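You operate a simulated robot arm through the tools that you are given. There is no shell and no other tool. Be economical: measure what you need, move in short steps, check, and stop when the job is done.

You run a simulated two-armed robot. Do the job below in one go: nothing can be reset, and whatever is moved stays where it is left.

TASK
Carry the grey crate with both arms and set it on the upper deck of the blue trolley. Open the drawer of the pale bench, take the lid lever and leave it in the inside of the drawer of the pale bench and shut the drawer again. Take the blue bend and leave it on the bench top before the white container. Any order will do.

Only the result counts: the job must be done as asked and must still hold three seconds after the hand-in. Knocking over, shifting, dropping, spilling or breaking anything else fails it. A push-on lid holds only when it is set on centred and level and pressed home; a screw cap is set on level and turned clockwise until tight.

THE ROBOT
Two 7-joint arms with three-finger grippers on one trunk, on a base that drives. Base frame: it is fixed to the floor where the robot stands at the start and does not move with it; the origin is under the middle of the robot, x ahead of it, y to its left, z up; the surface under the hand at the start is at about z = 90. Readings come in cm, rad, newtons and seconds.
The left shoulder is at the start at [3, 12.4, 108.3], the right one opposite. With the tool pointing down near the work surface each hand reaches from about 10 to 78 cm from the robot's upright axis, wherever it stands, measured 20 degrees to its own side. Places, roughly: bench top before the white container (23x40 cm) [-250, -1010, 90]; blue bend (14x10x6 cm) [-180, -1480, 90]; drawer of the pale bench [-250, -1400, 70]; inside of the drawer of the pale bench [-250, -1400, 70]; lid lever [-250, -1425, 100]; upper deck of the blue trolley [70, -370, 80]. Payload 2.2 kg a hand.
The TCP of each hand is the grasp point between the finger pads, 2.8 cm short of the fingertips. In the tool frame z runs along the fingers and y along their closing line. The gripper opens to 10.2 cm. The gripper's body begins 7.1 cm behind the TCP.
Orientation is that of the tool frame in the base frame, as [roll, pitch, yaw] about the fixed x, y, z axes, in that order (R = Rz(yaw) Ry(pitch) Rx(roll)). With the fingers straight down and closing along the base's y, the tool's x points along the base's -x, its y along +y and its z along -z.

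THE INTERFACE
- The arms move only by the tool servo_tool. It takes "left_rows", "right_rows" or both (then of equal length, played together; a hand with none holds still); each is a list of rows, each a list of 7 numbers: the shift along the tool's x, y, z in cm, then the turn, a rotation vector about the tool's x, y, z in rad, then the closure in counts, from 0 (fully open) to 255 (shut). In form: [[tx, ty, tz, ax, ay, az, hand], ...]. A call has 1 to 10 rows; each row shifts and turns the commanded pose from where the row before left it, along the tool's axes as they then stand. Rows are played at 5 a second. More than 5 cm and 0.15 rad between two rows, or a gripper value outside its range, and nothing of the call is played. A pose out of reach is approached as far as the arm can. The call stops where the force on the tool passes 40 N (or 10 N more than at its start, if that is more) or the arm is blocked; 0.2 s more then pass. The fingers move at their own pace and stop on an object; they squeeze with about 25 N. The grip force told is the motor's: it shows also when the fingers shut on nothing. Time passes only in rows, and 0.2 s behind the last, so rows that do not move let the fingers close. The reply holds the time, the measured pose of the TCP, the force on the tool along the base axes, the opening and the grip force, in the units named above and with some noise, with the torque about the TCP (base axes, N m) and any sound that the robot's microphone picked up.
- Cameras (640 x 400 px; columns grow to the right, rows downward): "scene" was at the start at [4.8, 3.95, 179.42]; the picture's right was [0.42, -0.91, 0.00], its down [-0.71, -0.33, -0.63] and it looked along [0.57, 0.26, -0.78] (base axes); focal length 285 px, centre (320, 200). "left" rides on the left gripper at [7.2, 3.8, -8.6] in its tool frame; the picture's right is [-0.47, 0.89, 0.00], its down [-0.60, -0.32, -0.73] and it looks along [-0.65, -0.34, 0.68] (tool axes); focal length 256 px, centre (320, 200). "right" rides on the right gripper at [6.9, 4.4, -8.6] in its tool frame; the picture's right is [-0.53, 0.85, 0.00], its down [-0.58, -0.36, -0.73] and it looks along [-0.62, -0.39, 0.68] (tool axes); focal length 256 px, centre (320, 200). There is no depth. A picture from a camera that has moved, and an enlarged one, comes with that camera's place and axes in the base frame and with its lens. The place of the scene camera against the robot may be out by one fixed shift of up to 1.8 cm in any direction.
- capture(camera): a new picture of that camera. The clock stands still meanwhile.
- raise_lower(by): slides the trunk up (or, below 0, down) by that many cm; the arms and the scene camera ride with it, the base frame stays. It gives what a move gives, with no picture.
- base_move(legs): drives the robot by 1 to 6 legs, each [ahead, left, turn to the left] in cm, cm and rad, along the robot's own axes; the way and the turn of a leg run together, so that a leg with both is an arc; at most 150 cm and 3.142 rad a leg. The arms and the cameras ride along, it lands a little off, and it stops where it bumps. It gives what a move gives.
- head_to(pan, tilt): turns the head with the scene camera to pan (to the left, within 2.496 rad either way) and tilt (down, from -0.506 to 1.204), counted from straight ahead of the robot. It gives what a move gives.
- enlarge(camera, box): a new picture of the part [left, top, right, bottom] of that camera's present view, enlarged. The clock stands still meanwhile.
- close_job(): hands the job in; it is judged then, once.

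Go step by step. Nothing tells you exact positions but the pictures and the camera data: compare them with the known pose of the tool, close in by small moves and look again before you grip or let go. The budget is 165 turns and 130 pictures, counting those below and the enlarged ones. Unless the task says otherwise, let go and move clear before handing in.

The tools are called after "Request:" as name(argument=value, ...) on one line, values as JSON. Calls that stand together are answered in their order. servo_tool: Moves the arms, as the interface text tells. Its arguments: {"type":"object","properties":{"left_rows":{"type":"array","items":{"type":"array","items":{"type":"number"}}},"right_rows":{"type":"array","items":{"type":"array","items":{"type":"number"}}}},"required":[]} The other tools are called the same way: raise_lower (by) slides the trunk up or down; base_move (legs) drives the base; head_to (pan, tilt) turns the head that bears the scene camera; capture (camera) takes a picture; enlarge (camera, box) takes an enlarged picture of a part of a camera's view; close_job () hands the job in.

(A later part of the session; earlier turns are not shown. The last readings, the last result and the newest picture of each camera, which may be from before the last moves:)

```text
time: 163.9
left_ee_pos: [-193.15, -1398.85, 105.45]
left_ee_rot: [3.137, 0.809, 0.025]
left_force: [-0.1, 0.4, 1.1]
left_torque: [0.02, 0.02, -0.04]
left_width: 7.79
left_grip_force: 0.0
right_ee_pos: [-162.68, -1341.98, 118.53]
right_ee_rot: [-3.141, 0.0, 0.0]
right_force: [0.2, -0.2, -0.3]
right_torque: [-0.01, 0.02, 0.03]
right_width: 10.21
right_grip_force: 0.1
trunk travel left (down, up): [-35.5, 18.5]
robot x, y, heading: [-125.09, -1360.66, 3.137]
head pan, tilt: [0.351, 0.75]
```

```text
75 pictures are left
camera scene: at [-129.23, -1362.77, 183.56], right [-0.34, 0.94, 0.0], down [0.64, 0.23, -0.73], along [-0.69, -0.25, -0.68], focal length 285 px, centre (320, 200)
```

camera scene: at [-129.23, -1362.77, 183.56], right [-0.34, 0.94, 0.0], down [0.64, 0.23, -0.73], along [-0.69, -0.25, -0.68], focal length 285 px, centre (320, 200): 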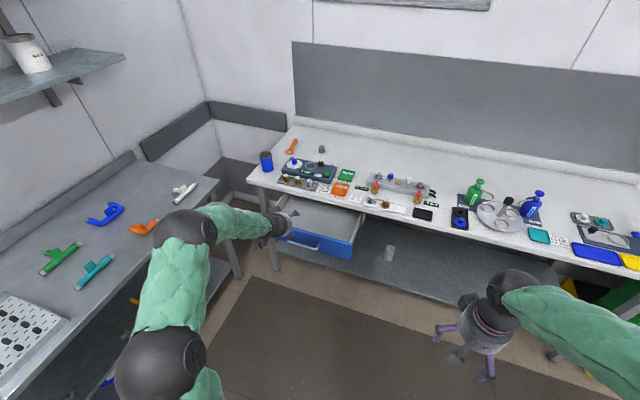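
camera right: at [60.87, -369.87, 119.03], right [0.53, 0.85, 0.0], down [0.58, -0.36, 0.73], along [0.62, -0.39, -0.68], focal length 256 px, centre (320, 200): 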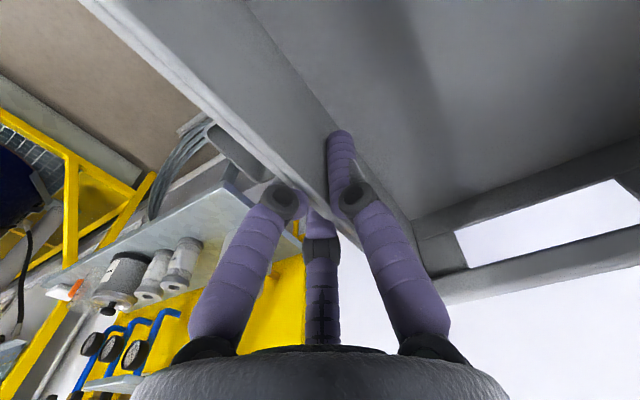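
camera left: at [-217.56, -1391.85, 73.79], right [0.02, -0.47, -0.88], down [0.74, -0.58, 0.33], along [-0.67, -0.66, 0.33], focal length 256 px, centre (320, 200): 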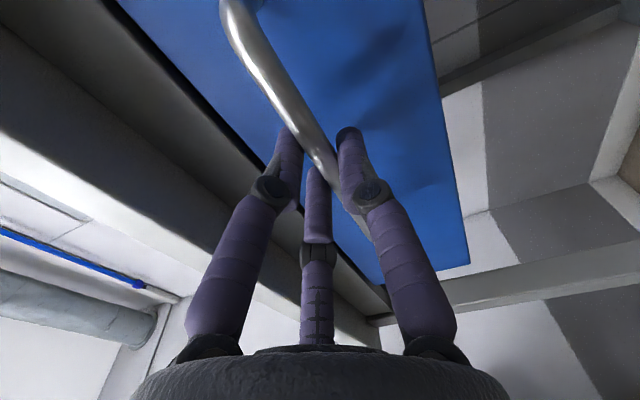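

Next I raise the hand over the can's height, then bring the base closer (staying short of the open drawer's handle at x≈-204).

Request:
servo_tool(left_rows=[[-2.9, 0, -2.8, 0, 0, 0, 60], [-2.9, 0, -2.8, 0, 0, 0, 60], [-2.9, 0, -2.8, 0, 0, 0, 60], [-2.9, 0, -2.8, 0, 0, 0, 60]])

Request:
base_move(legs=[[40, 35, 0]])

Request:
capture(camera="scene")

Request:
capture(camera="left")

```text
time: 164.9
left_ee_pos: [-192.91, -1398.51, 121.73]
left_ee_rot: [3.138, 0.812, 0.024]
left_force: [-0.4, 0.5, -0.5]
left_torque: [0.02, -0.01, -0.01]
left_width: 7.84
left_grip_force: 0.0
right_ee_pos: [-162.61, -1341.86, 118.57]
right_ee_rot: [3.138, -0.001, -0.002]
right_force: [-1.0, -0.6, -0.1]
right_torque: [0.01, 0.03, -0.03]
right_width: 10.19
right_grip_force: 0.0
trunk travel left (down, up): [-35.5, 18.5]
robot x, y, heading: [-124.98, -1360.6, 3.143]
head pan, tilt: [0.351, 0.75]
```

```text
time: 168.1
left_ee_pos: [-233.98, -1433.6, 121.57]
left_ee_rot: [3.137, 0.812, 0.02]
left_force: [-0.5, 0.8, -0.3]
left_torque: [0.05, 0.0, 0.01]
left_width: 7.8
left_grip_force: 0.1
right_ee_pos: [-203.46, -1377.08, 118.59]
right_ee_rot: [-3.142, -0.002, -0.003]
right_force: [0.6, 0.1, -0.7]
right_torque: [0.0, 0.0, 0.01]
right_width: 10.2
right_grip_force: 0.0
trunk travel left (down, up): [-35.5, 18.5]
robot x, y, heading: [-166.18, -1395.78, 3.141]
head pan, tilt: [0.351, 0.75]
```

```text
74 pictures are left
camera scene: at [-170.08, -1397.91, 183.56], right [-0.34, 0.94, 0.0], down [0.64, 0.23, -0.73], along [-0.69, -0.25, -0.68], focal length 285 px, centre (320, 200)
```

scene: 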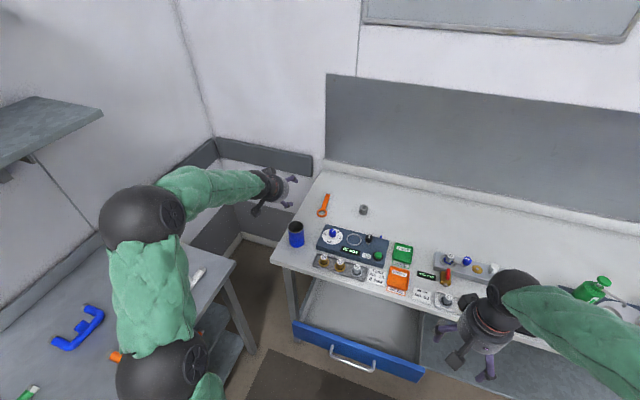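

```text
73 pictures are left
camera left: at [-222.51, -1437.02, 122.41], right [-0.3, -0.89, 0.34], down [0.11, 0.32, 0.94], along [-0.95, 0.32, 0.0], focal length 256 px, centre (320, 200)
```

left: 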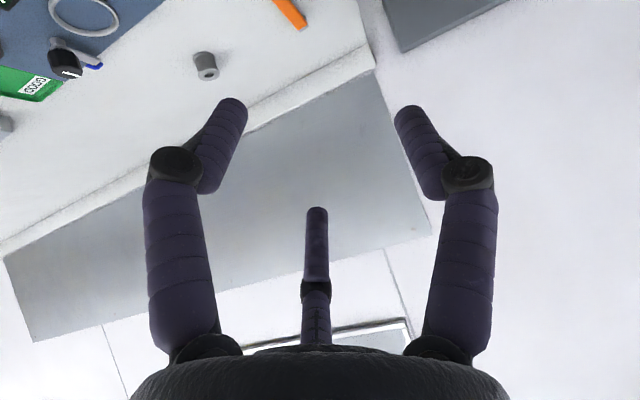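

The lever lies along x from about -257 (hook end) to -270 at y≈-1429.5. The hand's axis points right at it; I'll advance 28 cm along the fingers and look.

Request:
servo_tool(left_rows=[[0, -0.6, 4, 0, 0, 0, 60], [0, -0.6, 4, 0, 0, 0, 60], [0, -0.6, 4, 0, 0, 0, 60], [0, -0.6, 4, 0, 0, 0, 60], [0, -0.6, 4, 0, 0, 0, 60], [0, -0.6, 4, 0, 0, 0, 60], [0, -0.5, 4, 0, 0, 0, 100], [0, 0, 0, 0, 0, 0, 130]])

Request:
capture(camera="scene")

Request:
capture(camera="left")

```text
time: 169.9
left_ee_pos: [-254.27, -1430.0, 102.19]
left_ee_rot: [3.136, 0.814, 0.021]
left_force: [0.0, 0.5, 0.0]
left_torque: [0.02, 0.0, 0.0]
left_width: 5.0
left_grip_force: 0.1
right_ee_pos: [-203.25, -1376.91, 118.55]
right_ee_rot: [3.139, 0.0, -0.003]
right_force: [0.3, 0.6, 0.0]
right_torque: [0.02, 0.0, 0.0]
right_width: 10.19
right_grip_force: 0.1
trunk travel left (down, up): [-35.5, 18.5]
robot x, y, heading: [-166.31, -1396.04, 3.132]
head pan, tilt: [0.351, 0.75]
```

```text
72 pictures are left
camera scene: at [-169.86, -1397.88, 183.57], right [-0.34, 0.94, 0.0], down [0.64, 0.23, -0.73], along [-0.69, -0.25, -0.68], focal length 285 px, centre (320, 200)
```

scene: 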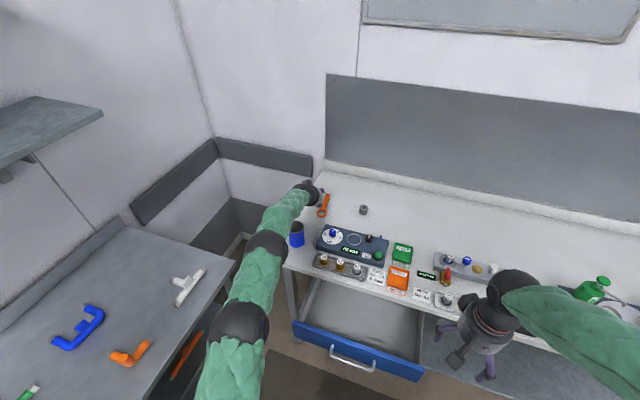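

```text
71 pictures are left
camera left: at [-242.76, -1433.49, 103.2], right [-0.3, -0.89, 0.34], down [0.11, 0.32, 0.94], along [-0.95, 0.32, 0.0], focal length 256 px, centre (320, 200)
```

left: 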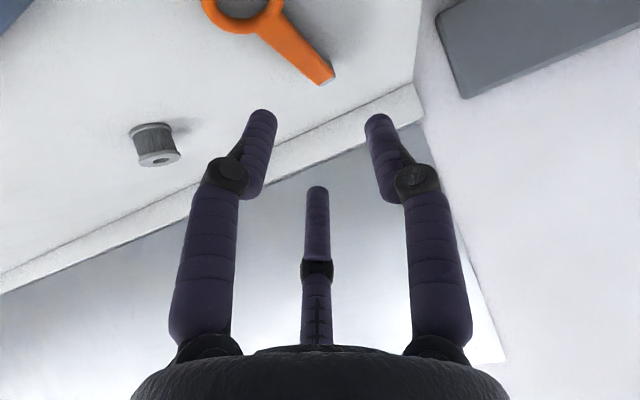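

The shaft runs along x from -260 to -271 at y≈-1428.9. I'll advance 13.5 cm along the fingers to straddle the shaft.

Request:
servo_tool(left_rows=[[0, -0.4, 3, 0, 0, 0, 130], [0, -0.4, 3, 0, 0, 0, 130], [0, -0.3, 3, 0, 0, 0, 130], [0, 0, 2, 0, 0, 0, 130], [0, 0, 1.5, 0, 0, 0, 130], [0, 0, 0, 0, 0, 0, 130]])

Request:
capture(camera="left")

```text
time: 171.3
left_ee_pos: [-255.75, -1427.67, 97.96]
left_ee_rot: [3.137, 0.814, 0.021]
left_force: [-0.9, 0.4, 0.3]
left_torque: [-0.01, 0.0, -0.02]
left_width: 5.01
left_grip_force: 0.1
left hand out of reach, approached as far as the arm can: row 1, 2, 3, 4, 5
right_ee_pos: [-203.39, -1376.88, 118.51]
right_ee_rot: [3.14, -0.002, -0.004]
right_force: [-0.4, 0.0, -0.5]
right_torque: [0.0, -0.02, 0.01]
right_width: 10.19
right_grip_force: 0.1
trunk travel left (down, up): [-35.5, 18.5]
robot x, y, heading: [-166.54, -1395.8, 3.14]
head pan, tilt: [0.351, 0.75]
```

```text
70 pictures are left
camera left: at [-244.19, -1431.2, 98.72], right [-0.3, -0.89, 0.34], down [0.11, 0.32, 0.94], along [-0.95, 0.32, 0.0], focal length 256 px, centre (320, 200)
```

left: 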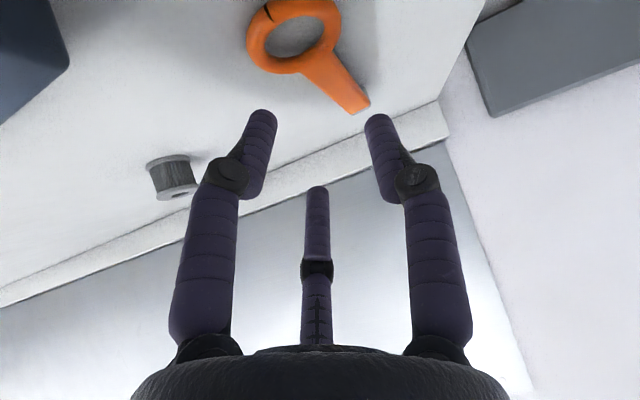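

It's about 8 cm short of reach. I'll lift back, shift the base 4 cm ahead and 14 cm left to bring the shoulder nearer, and try again.

Request:
servo_tool(left_rows=[[0, 0, -4, 0, 0, 0, 130], [0, 0, -4, 0, 0, 0, 130], [0, 0, -4, 0, 0, 0, 130], [0, 0, -4, 0, 0, 0, 130]])

Request:
base_move(legs=[[4, 14, 0]])

```text
time: 172.3
left_ee_pos: [-243.7, -1426.99, 108.84]
left_ee_rot: [3.137, 0.811, 0.018]
left_force: [-0.7, -0.8, -0.4]
left_torque: [-0.03, 0.06, 0.0]
left_width: 5.01
left_grip_force: 0.1
right_ee_pos: [-203.4, -1376.96, 118.57]
right_ee_rot: [3.141, -0.002, -0.003]
right_force: [0.7, -0.1, 0.8]
right_torque: [0.01, 0.03, -0.03]
right_width: 10.21
right_grip_force: 0.1
trunk travel left (down, up): [-35.5, 18.5]
robot x, y, heading: [-166.26, -1395.87, 3.135]
head pan, tilt: [0.351, 0.75]
```

```text
time: 173.6
left_ee_pos: [-248.03, -1441.08, 108.74]
left_ee_rot: [3.135, 0.812, 0.02]
left_force: [0.3, -0.7, 0.0]
left_torque: [-0.01, 0.01, -0.02]
left_width: 5.01
left_grip_force: 0.2
right_ee_pos: [-207.49, -1391.05, 118.72]
right_ee_rot: [3.141, -0.002, -0.004]
right_force: [0.2, -1.3, 0.6]
right_torque: [0.01, -0.04, 0.0]
right_width: 10.17
right_grip_force: 0.1
trunk travel left (down, up): [-35.5, 18.5]
robot x, y, heading: [-170.01, -1409.48, 3.138]
head pan, tilt: [0.351, 0.75]
```

No bump. Now sideways to y≈-1429 and forward along the fingers.

Request:
servo_tool(left_rows=[[0, -4, 0, 0, 0, 0, 130], [0, -4, 0, 0, 0, 0, 130], [0, -4, 0, 0, 0, 0, 130], [0, 0, 4, 0, 0, 0, 130], [0, 0, 4, 0, 0, 0, 130], [0, 0, 4, 0, 0, 0, 130], [0, 0, 0, 0, 0, 0, 130]])

Request:
capture(camera="left")

```text
time: 175.2
left_ee_pos: [-256.79, -1429.38, 100.69]
left_ee_rot: [3.136, 0.813, 0.02]
left_force: [0.5, 0.7, 0.8]
left_torque: [0.0, 0.0, -0.04]
left_width: 4.98
left_grip_force: 0.1
right_ee_pos: [-207.36, -1390.81, 118.54]
right_ee_rot: [3.14, -0.001, -0.005]
right_force: [0.3, 0.2, -0.3]
right_torque: [-0.01, 0.0, -0.04]
right_width: 10.2
right_grip_force: 0.0
trunk travel left (down, up): [-35.5, 18.5]
robot x, y, heading: [-170.35, -1409.53, 3.131]
head pan, tilt: [0.351, 0.75]
```

```text
69 pictures are left
camera left: at [-245.43, -1432.86, 101.55], right [-0.3, -0.89, 0.34], down [0.11, 0.32, 0.94], along [-0.95, 0.32, 0.0], focal length 256 px, centre (320, 200)
```

left: 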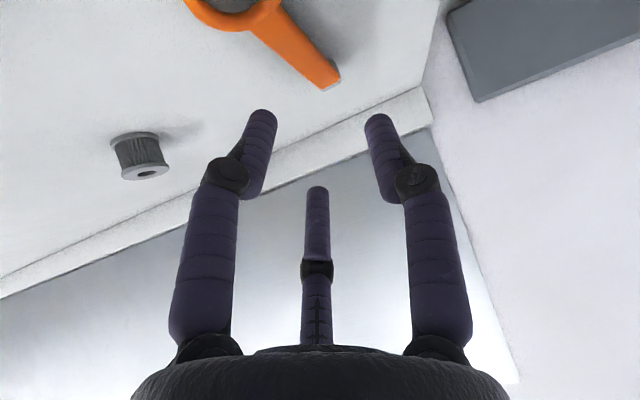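

No reach warning now. I'll advance the last ~9 cm onto the shaft.

Request:
servo_tool(left_rows=[[0.7, -0.3, 3, 0, 0, 0, 130], [0.7, -0.3, 3, 0, 0, 0, 130], [0.6, 0, 2, 0, 0, 0, 130], [0, 0, 1, 0, 0, 0, 130], [0, 0, 0, 0, 0, 0, 130]])

Request:
capture(camera="left")

Request:
enlarge(camera="scene", box=[240, 130, 440, 270])

```text
time: 176.4
left_ee_pos: [-260.34, -1428.27, 94.27]
left_ee_rot: [3.138, 0.81, 0.019]
left_force: [2.1, 0.0, 4.4]
left_torque: [0.07, -0.11, -0.05]
left_width: 5.0
left_grip_force: 0.0
left hand out of reach, approached as far as the arm can: row 3, 4
right_ee_pos: [-207.33, -1390.98, 118.57]
right_ee_rot: [3.139, -0.001, -0.005]
right_force: [0.3, 0.6, 0.0]
right_torque: [0.0, -0.01, 0.04]
right_width: 10.19
right_grip_force: 0.1
trunk travel left (down, up): [-35.5, 18.5]
robot x, y, heading: [-170.2, -1409.78, 3.14]
head pan, tilt: [0.351, 0.75]
```

```text
68 pictures are left
camera left: at [-248.84, -1431.78, 95.09], right [-0.3, -0.89, 0.34], down [0.11, 0.32, 0.94], along [-0.95, 0.32, 0.0], focal length 256 px, centre (320, 200)
```

left: 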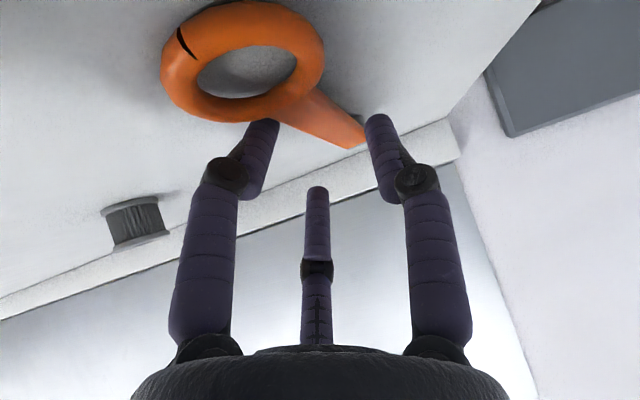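

```text
2.86 times, centred on (340, 200) of scene
camera zoom: at [-173.99, -1411.88, 183.57], right [-0.34, 0.94, 0.0], down [0.64, 0.23, -0.73], along [-0.69, -0.25, -0.68], focal length 814 px, centre (263, 200)
```

zoom: 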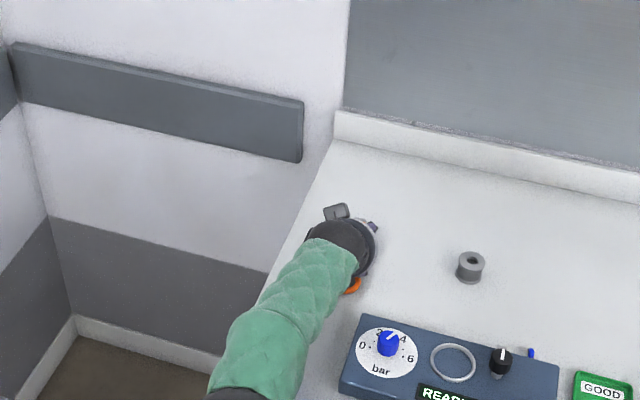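

The shaft is between the fingers but the tips are only level with its top. I'll lower the trunk a touch and watch the force.

Request:
raise_lower(by=-1.0)

Request:
enlarge(camera="left", box=[150, 0, 450, 210])

```text
time: 177.0
left_ee_pos: [-260.53, -1428.14, 93.5]
left_ee_rot: [3.137, 0.817, 0.02]
left_force: [-2.6, 1.8, 9.8]
left_torque: [0.21, -0.2, 0.08]
left_width: 4.96
left_grip_force: 0.1
right_ee_pos: [-207.37, -1390.81, 117.58]
right_ee_rot: [3.138, 0.0, -0.006]
right_force: [-0.7, -0.8, -0.5]
right_torque: [0.03, 0.0, -0.02]
right_width: 10.2
right_grip_force: 0.2
trunk travel left (down, up): [-34.5, 19.5]
robot x, y, heading: [-169.8, -1409.76, 3.133]
head pan, tilt: [0.351, 0.75]
```

```text
1.90 times, centred on (300, 105) of left
camera zoom: at [-248.97, -1431.74, 94.23], right [-0.3, -0.89, 0.34], down [0.11, 0.32, 0.94], along [-0.95, 0.32, 0.0], focal length 488 px, centre (358, 381)
```

zoom: 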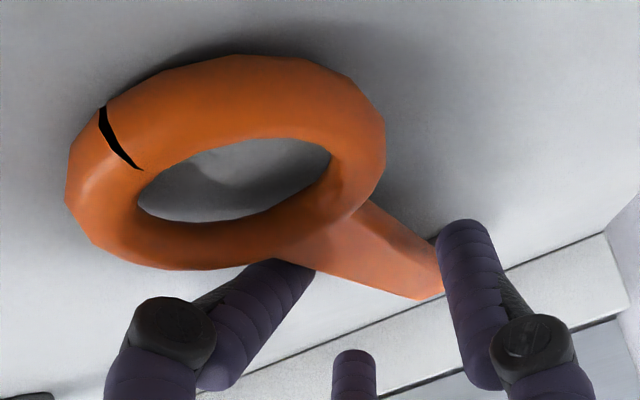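

Contact is with the ring's side near the +y finger. I'll back out 6 cm, move the base 3 cm ahead, and come down further along the shaft, beyond the ring.

Request:
servo_tool(left_rows=[[-1, 0, -3, 0, 0, 0, 100], [-1, 0, -3, 0, 0, 0, 100], [0, 0, -2, 0, 0, 0, 100]])

Request:
base_move(legs=[[3.5, 0, 0]])

Request:
capture(camera="left")

Request:
capture(camera="scene")

```text
time: 177.8
left_ee_pos: [-255.95, -1428.06, 100.24]
left_ee_rot: [3.135, 0.811, 0.019]
left_force: [-1.2, -0.6, 0.5]
left_torque: [0.02, 0.02, 0.01]
left_width: 6.22
left_grip_force: 0.0
right_ee_pos: [-207.45, -1391.0, 117.62]
right_ee_rot: [3.139, -0.001, -0.006]
right_force: [-0.2, -1.5, 0.0]
right_torque: [-0.02, -0.01, 0.03]
right_width: 10.23
right_grip_force: 0.1
trunk travel left (down, up): [-34.5, 19.5]
robot x, y, heading: [-170.46, -1409.45, 3.139]
head pan, tilt: [0.351, 0.75]
```

```text
time: 178.7
left_ee_pos: [-259.56, -1427.99, 100.15]
left_ee_rot: [3.136, 0.81, 0.019]
left_force: [-1.1, 0.2, -1.6]
left_torque: [0.01, -0.01, 0.0]
left_width: 6.23
left_grip_force: 0.0
right_ee_pos: [-211.1, -1390.88, 117.5]
right_ee_rot: [3.139, -0.002, -0.006]
right_force: [-1.0, -0.2, -1.2]
right_torque: [-0.02, -0.03, 0.0]
right_width: 10.21
right_grip_force: 0.0
trunk travel left (down, up): [-34.5, 19.5]
robot x, y, heading: [-173.38, -1409.99, 3.134]
head pan, tilt: [0.351, 0.75]
```

```text
65 pictures are left
camera left: at [-248.01, -1431.58, 101.0], right [-0.3, -0.89, 0.34], down [0.11, 0.32, 0.94], along [-0.95, 0.32, 0.0], focal length 256 px, centre (320, 200)
```

left: 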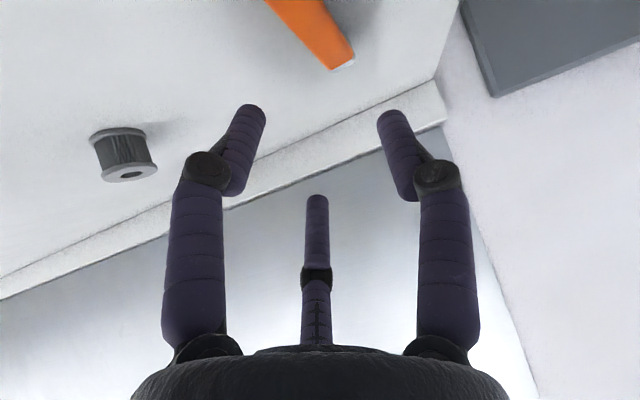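

```text
64 pictures are left
camera scene: at [-177.74, -1411.84, 182.55], right [-0.34, 0.94, 0.0], down [0.64, 0.23, -0.73], along [-0.69, -0.25, -0.68], focal length 285 px, centre (320, 200)
```

scene: 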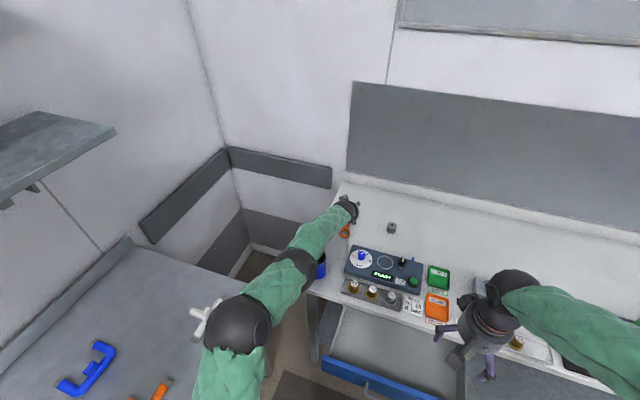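

Now forward-down again, aiming beyond the ring at x≈-264.

Request:
servo_tool(left_rows=[[0.6, 0.5, 2.5, 0, 0, 0, 100], [0.6, 0.3, 2.5, 0, 0, 0, 100], [0.5, 0, 2, 0, 0, 0, 100], [0.4, 0, 1.5, 0, 0, 0, 100], [0, 0, 0, 0, 0, 0, 100]])

Request:
enlarge(camera="left", box=[150, 0, 450, 210])

```text
time: 179.9
left_ee_pos: [-263.69, -1428.98, 93.59]
left_ee_rot: [3.135, 0.809, 0.02]
left_force: [1.3, 1.2, 3.4]
left_torque: [0.16, -0.02, 0.02]
left_width: 6.67
left_grip_force: 1.0
left hand out of reach, approached as far as the arm can: row 4
right_ee_pos: [-210.92, -1390.86, 117.6]
right_ee_rot: [3.139, 0.001, -0.003]
right_force: [-0.3, 0.2, -0.3]
right_torque: [0.03, 0.0, -0.04]
right_width: 10.19
right_grip_force: 0.0
trunk travel left (down, up): [-34.5, 19.5]
robot x, y, heading: [-173.77, -1409.73, 3.133]
head pan, tilt: [0.351, 0.75]
```

```text
1.90 times, centred on (300, 105) of left
camera zoom: at [-252.18, -1432.48, 94.32], right [-0.3, -0.89, 0.34], down [0.11, 0.32, 0.94], along [-0.95, 0.32, 0.0], focal length 488 px, centre (358, 381)
```

zoom: 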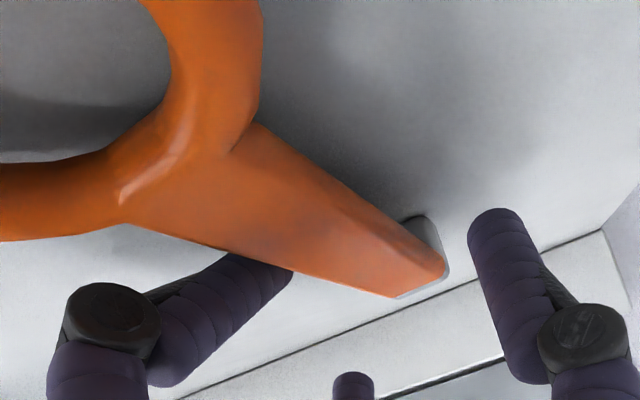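

The shaft is between the fingers (it just hides the +y one). I'll lower 1 cm more and close gently.

Request:
raise_lower(by=-1.0)

Request:
capture(camera="left")

```text
time: 180.4
left_ee_pos: [-263.81, -1428.87, 92.48]
left_ee_rot: [3.138, 0.811, 0.018]
left_force: [0.2, 4.1, 5.0]
left_torque: [0.2, 0.06, 0.01]
left_width: 6.95
left_grip_force: 0.7
right_ee_pos: [-210.87, -1390.91, 116.53]
right_ee_rot: [3.141, 0.0, -0.007]
right_force: [-1.1, -0.3, -0.6]
right_torque: [-0.01, 0.0, 0.02]
right_width: 10.21
right_grip_force: 0.1
trunk travel left (down, up): [-33.5, 20.5]
robot x, y, heading: [-173.74, -1409.85, 3.134]
head pan, tilt: [0.351, 0.75]
```

```text
62 pictures are left
camera left: at [-252.22, -1432.49, 93.35], right [-0.3, -0.89, 0.34], down [0.11, 0.32, 0.94], along [-0.95, 0.32, 0.0], focal length 256 px, centre (320, 200)
```

left: 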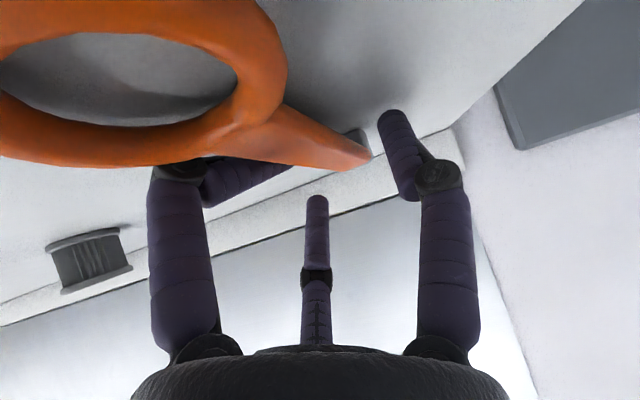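

The +y finger is being pushed outward by the lever's side, so I'm about 1 cm off to -y. I'll shift +y and look.

Request:
servo_tool(left_rows=[[0, -0.5, 0, 0, 0, 0, 100], [0, -0.5, 0, 0, 0, 0, 100], [0, 0, 0, 0, 0, 0, 100]])

Request:
capture(camera="left")

```text
time: 181.2
left_ee_pos: [-263.86, -1428.01, 92.58]
left_ee_rot: [3.136, 0.811, 0.018]
left_force: [0.6, -0.8, 2.4]
left_torque: [-0.03, -0.06, -0.03]
left_width: 6.84
left_grip_force: 0.0
right_ee_pos: [-210.82, -1390.9, 116.65]
right_ee_rot: [-3.141, 0.0, -0.005]
right_force: [0.1, -0.4, 0.3]
right_torque: [-0.01, 0.02, -0.02]
right_width: 10.19
right_grip_force: 0.1
trunk travel left (down, up): [-33.5, 20.5]
robot x, y, heading: [-173.51, -1409.37, 3.133]
head pan, tilt: [0.351, 0.75]
```

```text
61 pictures are left
camera left: at [-252.27, -1431.47, 93.43], right [-0.3, -0.89, 0.34], down [0.11, 0.32, 0.94], along [-0.95, 0.32, 0.0], focal length 256 px, centre (320, 200)
```

left: 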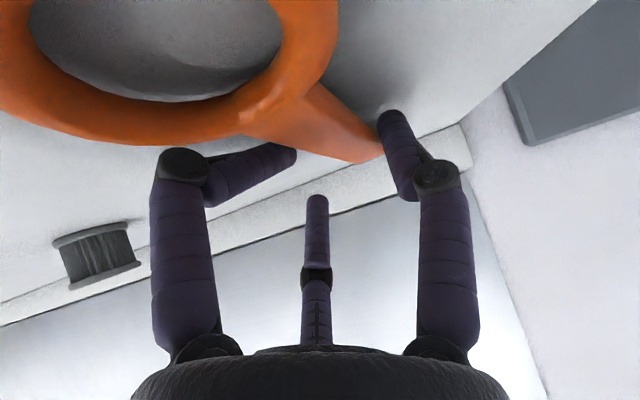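

The +y finger's distal part looks bent inward. I'll lift 3 cm and check that it straightens.

Request:
servo_tool(left_rows=[[-1, 0, -1, 0, 0, 0, 100], [-1, 0, -1, 0, 0, 0, 100], [0, 0, 0, 0, 0, 0, 60], [0, 0, 0, 0, 0, 0, 60]])

Request:
capture(camera="left")

```text
time: 182.2
left_ee_pos: [-263.57, -1427.85, 95.45]
left_ee_rot: [3.137, 0.812, 0.02]
left_force: [-0.6, 0.4, 0.5]
left_torque: [-0.03, 0.03, 0.03]
left_width: 7.8
left_grip_force: 0.1
right_ee_pos: [-210.88, -1390.96, 116.57]
right_ee_rot: [3.139, -0.001, -0.006]
right_force: [-0.2, 0.4, -0.2]
right_torque: [0.0, -0.01, -0.04]
right_width: 10.22
right_grip_force: 0.0
trunk travel left (down, up): [-33.5, 20.5]
robot x, y, heading: [-173.51, -1409.64, 3.13]
head pan, tilt: [0.351, 0.75]
```

```text
60 pictures are left
camera left: at [-252.19, -1431.43, 96.26], right [-0.3, -0.89, 0.34], down [0.11, 0.32, 0.94], along [-0.95, 0.32, 0.0], focal length 256 px, centre (320, 200)
```

left: 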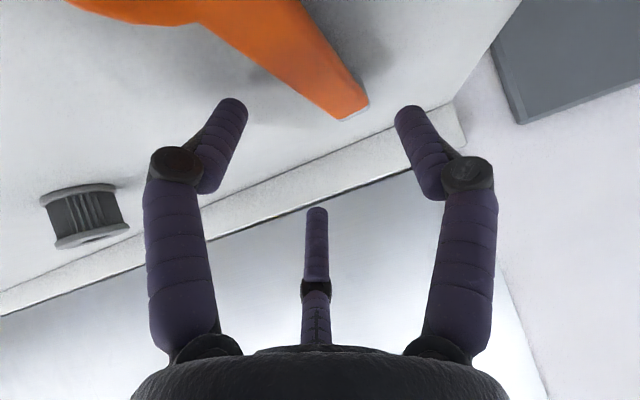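

Straight again with 7.8 cm opening, and the shaft is well between the tips. I'll go straight down 2.7 cm and close.

Request:
servo_tool(left_rows=[[0.9, 0, 0.85, 0, 0, 0, 60], [0.9, 0, 0.85, 0, 0, 0, 60], [0.2, 0, 0.2, 0, 0, 0, 60], [0, 0, 0, 0, 0, 0, 60]])

Request:
capture(camera="left")

```text
time: 183.2
left_ee_pos: [-263.55, -1428.09, 92.55]
left_ee_rot: [3.135, 0.811, 0.018]
left_force: [3.0, 0.5, 2.9]
left_torque: [0.04, -0.06, -0.01]
left_width: 8.55
left_grip_force: 0.6
right_ee_pos: [-210.95, -1390.89, 116.68]
right_ee_rot: [3.14, 0.001, -0.007]
right_force: [-0.6, -0.6, 0.2]
right_torque: [0.0, 0.03, 0.0]
right_width: 10.2
right_grip_force: 0.1
trunk travel left (down, up): [-33.5, 20.5]
robot x, y, heading: [-173.46, -1409.8, 3.133]
head pan, tilt: [0.351, 0.75]
```

```text
59 pictures are left
camera left: at [-252.08, -1431.55, 93.49], right [-0.3, -0.89, 0.34], down [0.11, 0.32, 0.94], along [-0.95, 0.32, 0.0], focal length 256 px, centre (320, 200)
```

left: 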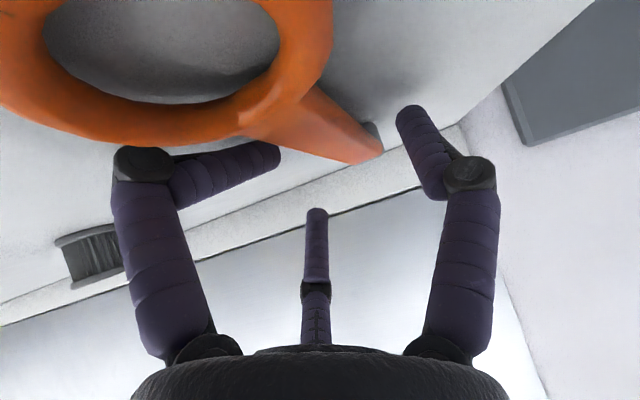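

The raised ring catches the +y finger at this tilt. Gripping the ring (≈4.6 cm across, centre ≈[-256,-1428.6]) is simpler; I'll lift, back off 9 cm and look.

Request:
servo_tool(left_rows=[[-1.5, 0, -1.4, 0, 0, 0, 60], [-1.5, 0, -1.4, 0, 0, 0, 60], [-0.7, 0.2, -0.7, 0, 0, 0, 60], [2.1, 0.3, -2.2, 0, 0, 0, 60], [2.1, 0, -2.2, 0, 0, 0, 60], [2.1, 0, -2.2, 0, 0, 0, 60], [0, 0, 0, 0, 0, 0, 30]])

Request:
capture(camera="left")

```text
time: 184.8
left_ee_pos: [-254.6, -1428.19, 97.79]
left_ee_rot: [3.135, 0.811, 0.018]
left_force: [-0.1, 0.3, -0.7]
left_torque: [0.0, -0.01, 0.01]
left_width: 9.03
left_grip_force: 0.0
right_ee_pos: [-211.05, -1390.87, 116.61]
right_ee_rot: [3.14, -0.001, -0.006]
right_force: [0.3, 0.1, -1.1]
right_torque: [-0.02, -0.04, 0.03]
right_width: 10.21
right_grip_force: 0.1
trunk travel left (down, up): [-33.5, 20.5]
robot x, y, heading: [-173.85, -1409.9, 3.134]
head pan, tilt: [0.351, 0.75]
```

```text
58 pictures are left
camera left: at [-243.08, -1431.68, 98.57], right [-0.3, -0.89, 0.34], down [0.11, 0.32, 0.94], along [-0.95, 0.32, 0.0], focal length 256 px, centre (320, 200)
```

left: 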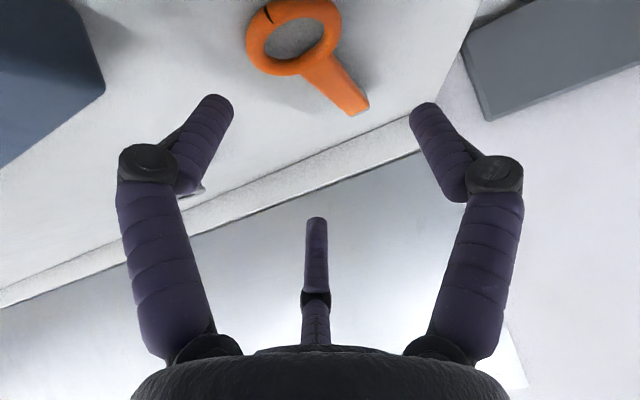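

The ring is centred at [-255,-1429.2,91], flat. With the shorter reach I can make the hand steeper; I'll rotate 0.4 rad towards vertical and align on the ring.

Request:
servo_tool(left_rows=[[0, 0.3, 0, 0, 0.14, 0, 30], [0, 0.3, 0, 0, 0.14, 0, 30], [0, 0.3, 0, 0, 0.14, 0, 60], [0, 0, 0, 0, 0, 0, 60]])

Request:
capture(camera="left")

```text
time: 185.8
left_ee_pos: [-254.57, -1428.99, 97.81]
left_ee_rot: [3.138, 0.391, 0.022]
left_force: [-0.1, 0.3, 0.5]
left_torque: [0.03, -0.01, 0.0]
left_width: 7.79
left_grip_force: 0.1
right_ee_pos: [-210.89, -1390.86, 116.61]
right_ee_rot: [-3.14, 0.002, -0.004]
right_force: [-0.2, 0.9, 0.0]
right_torque: [-0.04, 0.01, -0.03]
right_width: 10.22
right_grip_force: 0.1
trunk travel left (down, up): [-33.5, 20.5]
robot x, y, heading: [-173.65, -1409.65, 3.131]
head pan, tilt: [0.351, 0.75]
```

```text
57 pictures are left
camera left: at [-244.26, -1432.63, 103.09], right [-0.41, -0.89, 0.18], down [-0.29, 0.31, 0.9], along [-0.87, 0.32, -0.39], focal length 256 px, centre (320, 200)
```

left: 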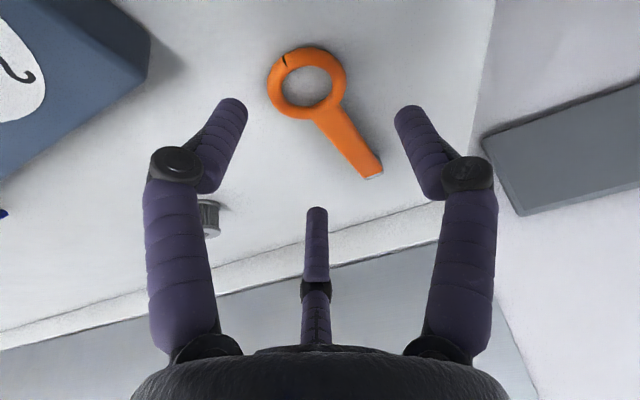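

Now the view is clean; the shaft's near part at [-261,-1429.6] lies between the fingers' line. I'll go forward 5.5 cm, then down.

Request:
servo_tool(left_rows=[[-2.5, 0.3, 1.03, 0, 0, 0, 80], [-2.5, 0.3, 1.03, 0, 0, 0, 80], [0.4, 0, 0.95, 0, 0, 0, 80], [0.4, 0, 0.95, 0, 0, 0, 80], [0, 0, 0, 0, 0, 0, 80]])

Request:
capture(camera="left")

```text
time: 187.0
left_ee_pos: [-257.55, -1429.69, 96.13]
left_ee_rot: [3.138, 0.392, 0.021]
left_force: [-0.2, 0.1, -0.3]
left_torque: [-0.02, 0.02, 0.0]
left_width: 7.0
left_grip_force: 0.0
left hand out of reach, approached as far as the arm can: row 2
right_ee_pos: [-210.83, -1390.87, 116.49]
right_ee_rot: [3.14, -0.002, -0.005]
right_force: [-0.4, -0.4, 0.0]
right_torque: [-0.05, 0.0, 0.01]
right_width: 10.22
right_grip_force: 0.1
trunk travel left (down, up): [-33.5, 20.5]
robot x, y, heading: [-173.67, -1409.81, 3.132]
head pan, tilt: [0.351, 0.75]
```

```text
56 pictures are left
camera left: at [-247.4, -1433.23, 101.46], right [-0.41, -0.89, 0.18], down [-0.29, 0.31, 0.91], along [-0.87, 0.32, -0.38], focal length 256 px, centre (320, 200)
```

left: 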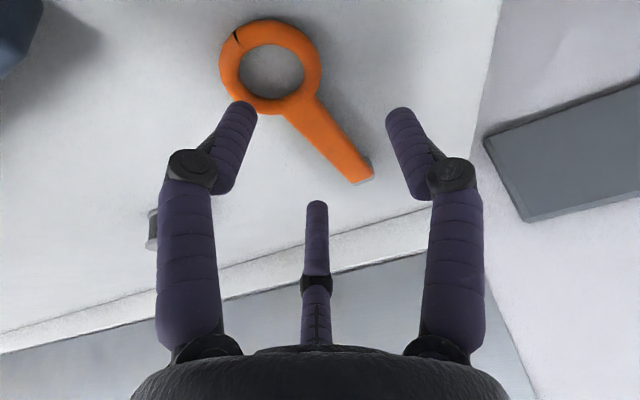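

It's at full reach at the neck between ring and shaft, which is a fine place to grip. I'll go down 3 cm and check.

Request:
servo_tool(left_rows=[[0.1, 0, 1.1, 0, 0, 0, 80], [0.1, 0, 1.1, 0, 0, 0, 80], [0.1, 0, 0.9, 0, 0, 0, 80], [0, 0, 0, 0, 0, 0, 80]])

Request:
capture(camera="left")

```text
time: 188.0
left_ee_pos: [-257.12, -1429.52, 93.14]
left_ee_rot: [3.136, 0.39, 0.022]
left_force: [0.5, -0.5, 0.9]
left_torque: [0.02, -0.02, 0.03]
left_width: 7.62
left_grip_force: 0.1
left hand out of reach, approached as far as the arm can: row 1, 2
right_ee_pos: [-210.88, -1390.86, 116.57]
right_ee_rot: [3.14, -0.001, -0.006]
right_force: [0.5, 0.1, -0.2]
right_torque: [-0.03, -0.03, 0.02]
right_width: 10.22
right_grip_force: 0.0
trunk travel left (down, up): [-33.5, 20.5]
robot x, y, heading: [-173.74, -1409.65, 3.136]
head pan, tilt: [0.351, 0.75]
```

```text
55 pictures are left
camera left: at [-246.91, -1433.04, 98.5], right [-0.41, -0.89, 0.18], down [-0.29, 0.31, 0.9], along [-0.87, 0.32, -0.39], focal length 256 px, centre (320, 200)
```

left: 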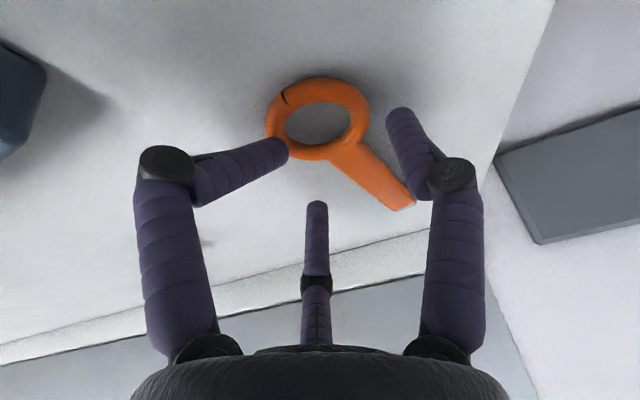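

The fingertips now lie on both sides of the neck. I'll close.

Request:
servo_tool(left_rows=[[0, 0, 0, 0, 0, 0, 130], [0, 0, 0, 0, 0, 0, 170], [0, 0, 0, 0, 0, 0, 210], [0, 0, 0, 0, 0, 0, 255], [0, 0, 0, 0, 0, 0, 255], [0, 0, 0, 0, 0, 0, 255]])

Request:
capture(camera="left")

```text
time: 189.4
left_ee_pos: [-257.24, -1429.4, 93.46]
left_ee_rot: [3.137, 0.395, 0.021]
left_force: [-1.6, -2.3, 10.0]
left_torque: [0.03, 0.21, 0.07]
left_width: 1.93
left_grip_force: 25.4
right_ee_pos: [-210.83, -1390.86, 116.59]
right_ee_rot: [3.14, -0.001, -0.005]
right_force: [-0.3, 0.1, 0.3]
right_torque: [0.01, 0.01, 0.01]
right_width: 10.19
right_grip_force: 0.1
trunk travel left (down, up): [-33.5, 20.5]
robot x, y, heading: [-173.53, -1409.41, 3.133]
head pan, tilt: [0.351, 0.75]
```

```text
54 pictures are left
camera left: at [-246.97, -1433.03, 98.77], right [-0.41, -0.89, 0.18], down [-0.28, 0.31, 0.91], along [-0.87, 0.32, -0.38], focal length 256 px, centre (320, 200)
```

left: 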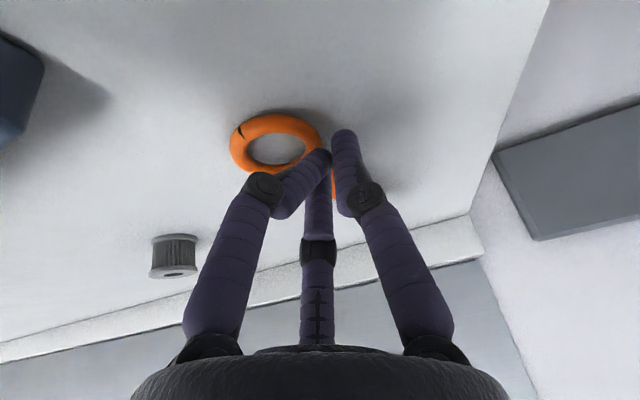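

The shaft is gripped (1.93 cm, 25 N). I'll lift with the trunk and check.

Request:
raise_lower(by=6)

Request:
capture(camera="left")

```text
time: 190.4
left_ee_pos: [-257.16, -1429.41, 99.23]
left_ee_rot: [3.139, 0.39, 0.02]
left_force: [0.1, -0.6, -0.2]
left_torque: [0.04, 0.0, -0.01]
left_width: 1.93
left_grip_force: 25.1
right_ee_pos: [-210.88, -1390.84, 122.66]
right_ee_rot: [3.139, -0.001, -0.005]
right_force: [0.7, -0.1, 0.4]
right_torque: [-0.03, 0.0, -0.01]
right_width: 10.21
right_grip_force: 0.0
trunk travel left (down, up): [-39.5, 14.5]
robot x, y, heading: [-173.61, -1409.75, 3.134]
head pan, tilt: [0.351, 0.75]
```

```text
53 pictures are left
camera left: at [-246.96, -1432.99, 104.56], right [-0.41, -0.89, 0.18], down [-0.29, 0.31, 0.9], along [-0.87, 0.32, -0.39], focal length 256 px, centre (320, 200)
```

left: 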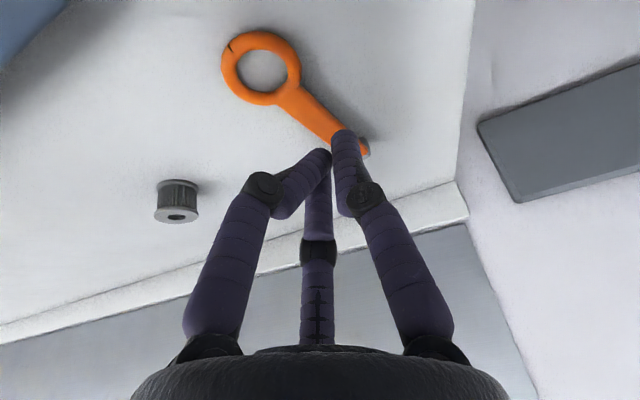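

The lever stayed on the bench and the +y finger still looks folded. I'll open fully and look at the fingers.

Request:
servo_tool(left_rows=[[0, 0, 0, 0, 0, 0, 100], [0, 0, 0, 0, 0, 0, 60], [0, 0, 0, 0, 0, 0, 60], [0, 0, 0, 0, 0, 0, 60]])

Request:
capture(camera="left")

```text
time: 191.4
left_ee_pos: [-257.14, -1429.45, 99.29]
left_ee_rot: [3.137, 0.392, 0.02]
left_force: [0.0, 0.0, -0.8]
left_torque: [0.03, -0.01, 0.01]
left_width: 7.82
left_grip_force: 0.1
right_ee_pos: [-211.0, -1390.92, 122.54]
right_ee_rot: [3.141, -0.001, -0.005]
right_force: [-0.5, -0.3, 0.0]
right_torque: [-0.01, -0.02, -0.02]
right_width: 10.2
right_grip_force: 0.1
trunk travel left (down, up): [-39.5, 14.5]
robot x, y, heading: [-173.72, -1409.37, 3.137]
head pan, tilt: [0.351, 0.75]
```

```text
52 pictures are left
camera left: at [-246.98, -1433.0, 104.62], right [-0.41, -0.89, 0.18], down [-0.29, 0.31, 0.91], along [-0.87, 0.32, -0.38], focal length 256 px, centre (320, 200)
```

left: 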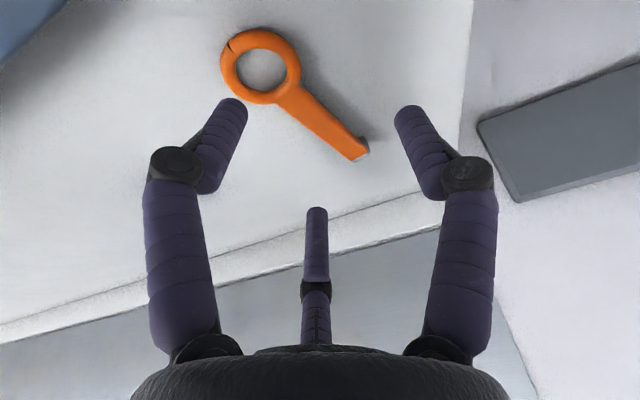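

Fingers are fine: I had been coming down on the neck itself, which is at y≈-1427.7. I'll shift +y 1.5 cm, lower to z≈95 and recheck.

Request:
servo_tool(left_rows=[[0, -0.8, 0, 0, 0, 0, 60], [0, -0.7, 0, 0, 0, 0, 60], [0.2, 0, 1.4, 0, 0, 0, 60], [0.2, 0, 1.4, 0, 0, 0, 60], [0.2, 0, 1.4, 0, 0, 0, 60], [0, 0, 0, 0, 0, 0, 60]])

Request:
capture(camera="left")

```text
time: 192.8
left_ee_pos: [-256.78, -1427.72, 96.13]
left_ee_rot: [3.137, 0.394, 0.021]
left_force: [0.7, 0.2, -0.2]
left_torque: [0.02, -0.01, 0.05]
left_width: 7.8
left_grip_force: 0.0
left hand out of reach, approached as far as the arm can: row 3, 4, 5
right_ee_pos: [-210.94, -1390.8, 122.57]
right_ee_rot: [3.141, -0.002, -0.006]
right_force: [0.1, -0.2, 0.3]
right_torque: [0.01, 0.01, 0.03]
right_width: 10.19
right_grip_force: 0.1
trunk travel left (down, up): [-39.5, 14.5]
robot x, y, heading: [-173.59, -1409.65, 3.127]
head pan, tilt: [0.351, 0.75]
```

```text
51 pictures are left
camera left: at [-246.54, -1431.29, 101.48], right [-0.41, -0.89, 0.18], down [-0.29, 0.31, 0.91], along [-0.87, 0.32, -0.38], focal length 256 px, centre (320, 200)
```

left: 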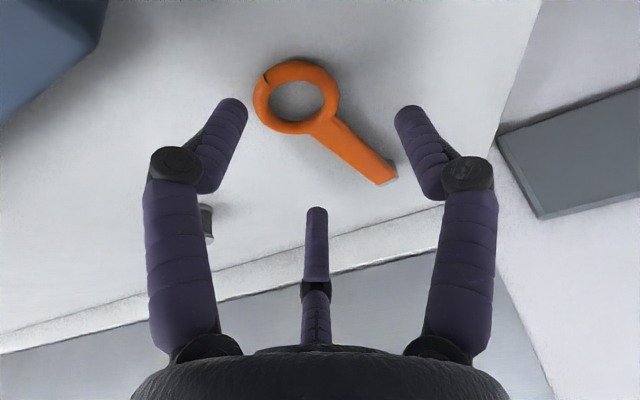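

The hand is centred on the ring. I'd rather grip the shaft, so I nudge the base 3 cm ahead while still above it.

Request:
base_move(legs=[[3, 0, 0]])

Request:
servo_tool(left_rows=[[0.3, 0.4, 0.9, 0, 0, 0, 60], [0.3, 0.3, 0.9, 0, 0, 0, 60], [0, 0, 0, 0, 0, 0, 60]])

Request:
capture(camera="left")

```text
time: 193.7
left_ee_pos: [-259.82, -1427.57, 96.28]
left_ee_rot: [3.137, 0.393, 0.021]
left_force: [-0.4, 0.0, -0.6]
left_torque: [-0.03, -0.04, -0.03]
left_width: 7.79
left_grip_force: 0.1
right_ee_pos: [-213.88, -1390.82, 122.55]
right_ee_rot: [3.139, -0.001, -0.006]
right_force: [0.4, -0.4, -0.7]
right_torque: [0.04, -0.03, 0.01]
right_width: 10.21
right_grip_force: 0.2
trunk travel left (down, up): [-39.5, 14.5]
robot x, y, heading: [-176.65, -1409.66, 3.137]
head pan, tilt: [0.351, 0.75]
```

```text
time: 194.5
left_ee_pos: [-259.34, -1428.34, 94.67]
left_ee_rot: [3.138, 0.396, 0.021]
left_force: [1.2, 1.9, 6.7]
left_torque: [0.24, -0.23, 0.06]
left_width: 8.17
left_grip_force: 1.9
left hand out of reach, approached as far as the arm can: row 2
right_ee_pos: [-213.76, -1390.66, 122.72]
right_ee_rot: [3.139, 0.0, -0.007]
right_force: [0.1, 0.6, 0.3]
right_torque: [0.03, 0.02, 0.01]
right_width: 10.2
right_grip_force: 0.0
trunk travel left (down, up): [-39.5, 14.5]
robot x, y, heading: [-176.59, -1409.62, 3.13]
head pan, tilt: [0.351, 0.75]
```

```text
50 pictures are left
camera left: at [-249.1, -1431.86, 99.89], right [-0.41, -0.89, 0.18], down [-0.28, 0.31, 0.91], along [-0.87, 0.32, -0.38], focal length 256 px, centre (320, 200)
```

left: 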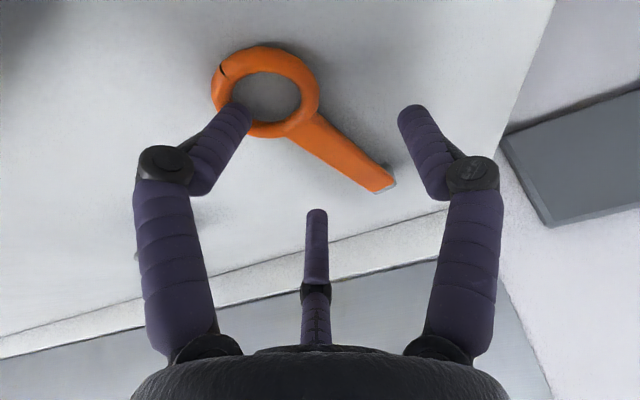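

Now I understand: the hand actually has three fingers closing centrically (one on the -y side, two opposite), and one of those two keeps landing on the ring. A centric grip on the ring itself is ideal; I'll lift, centre over the ring, steepen the hand and turn it ~0.3 rad so the shaft passes between two fingers.

Request:
servo_tool(left_rows=[[-0.6, 0, -1.6, 0, 0, 0, 60], [-0.9, 0, -2.3, 0, 0, 0, 60], [1.4, -0.4, -0.55, 0, 0.0, 0, 60], [1.2, -0.4, -0.5, 0, 0.0, 0, 60], [0, 0, 0, 0, 0.1, 0, 60], [0, 0, 0, 0, 0.1, 0, 60], [0, 0, 0, 0, 0, 0.15, 60], [0, 0, 0, 0, 0, 0.15, 60], [0, 0, 0, 0, 0, 0, 60]])

Request:
capture(camera="left")

```text
time: 196.5
left_ee_pos: [-255.94, -1427.46, 98.69]
left_ee_rot: [3.08, 0.182, -0.284]
left_force: [-0.9, 0.3, -1.0]
left_torque: [-0.01, 0.01, 0.0]
left_width: 7.81
left_grip_force: 0.0
left hand out of reach, approached as far as the arm can: row 6
right_ee_pos: [-213.87, -1390.84, 122.69]
right_ee_rot: [3.14, -0.004, -0.007]
right_force: [-0.5, 0.3, -0.6]
right_torque: [0.01, -0.02, 0.01]
right_width: 10.19
right_grip_force: 0.1
trunk travel left (down, up): [-39.5, 14.5]
robot x, y, heading: [-176.52, -1409.92, 3.134]
head pan, tilt: [0.351, 0.75]
```

```text
49 pictures are left
camera left: at [-248.36, -1432.92, 106.15], right [-0.68, -0.72, 0.14], down [-0.35, 0.48, 0.81], along [-0.65, 0.5, -0.57], focal length 256 px, centre (320, 200)
```

left: 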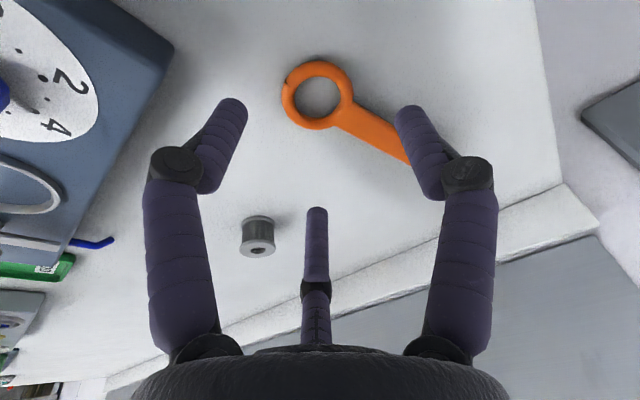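

The shaft will now pass between two fingers. I'll lower 4 cm over the ring's centre and check.

Request:
servo_tool(left_rows=[[0.16, 0.03, 1.35, 0, 0, 0, 60], [0.16, 0.03, 1.35, 0, 0, 0, 60], [0.16, 0.03, 1.35, 0, 0, 0, 60], [0, 0, 0, 0, 0, 0, 60]])

Request:
capture(camera="left")

```text
time: 197.5
left_ee_pos: [-255.56, -1427.47, 95.98]
left_ee_rot: [3.082, 0.182, -0.283]
left_force: [-0.4, -0.4, 0.1]
left_torque: [-0.03, 0.0, 0.01]
left_width: 7.79
left_grip_force: 0.1
left hand out of reach, approached as far as the arm can: row 1, 2, 3
right_ee_pos: [-213.88, -1390.78, 122.65]
right_ee_rot: [-3.141, -0.001, -0.007]
right_force: [-0.1, 0.0, 0.6]
right_torque: [-0.01, -0.01, 0.05]
right_width: 10.18
right_grip_force: 0.0
trunk travel left (down, up): [-39.5, 14.5]
robot x, y, heading: [-176.71, -1409.91, 3.137]
head pan, tilt: [0.351, 0.75]
```

```text
48 pictures are left
camera left: at [-247.97, -1432.99, 103.47], right [-0.68, -0.72, 0.14], down [-0.34, 0.48, 0.81], along [-0.65, 0.5, -0.57], focal length 256 px, centre (320, 200)
```

left: 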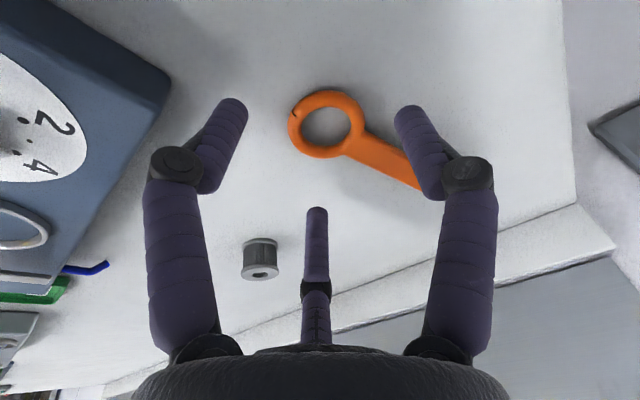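

Aligned: the shaft lies midway between two fingers. I'll lower 2.6 cm by the trunk and look.

Request:
raise_lower(by=-2.5)

Request:
capture(camera="left")

```text
time: 198.2
left_ee_pos: [-255.6, -1427.31, 93.54]
left_ee_rot: [3.081, 0.184, -0.284]
left_force: [0.6, 0.0, -0.4]
left_torque: [0.02, 0.0, 0.01]
left_width: 7.81
left_grip_force: 0.0
right_ee_pos: [-213.89, -1390.81, 120.18]
right_ee_rot: [3.141, -0.002, -0.007]
right_force: [-0.1, 1.0, 0.4]
right_torque: [0.01, -0.03, 0.02]
right_width: 10.21
right_grip_force: 0.1
trunk travel left (down, up): [-37.0, 17.0]
robot x, y, heading: [-176.35, -1410.06, 3.139]
head pan, tilt: [0.351, 0.75]
```

```text
47 pictures are left
camera left: at [-247.96, -1433.0, 101.0], right [-0.68, -0.72, 0.14], down [-0.34, 0.48, 0.81], along [-0.65, 0.5, -0.57], focal length 256 px, centre (320, 200)
```

left: 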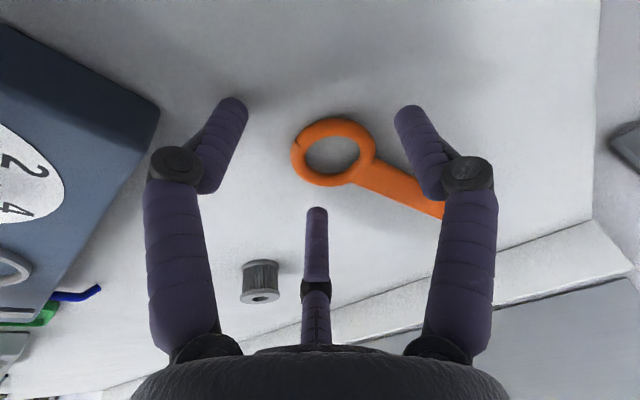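

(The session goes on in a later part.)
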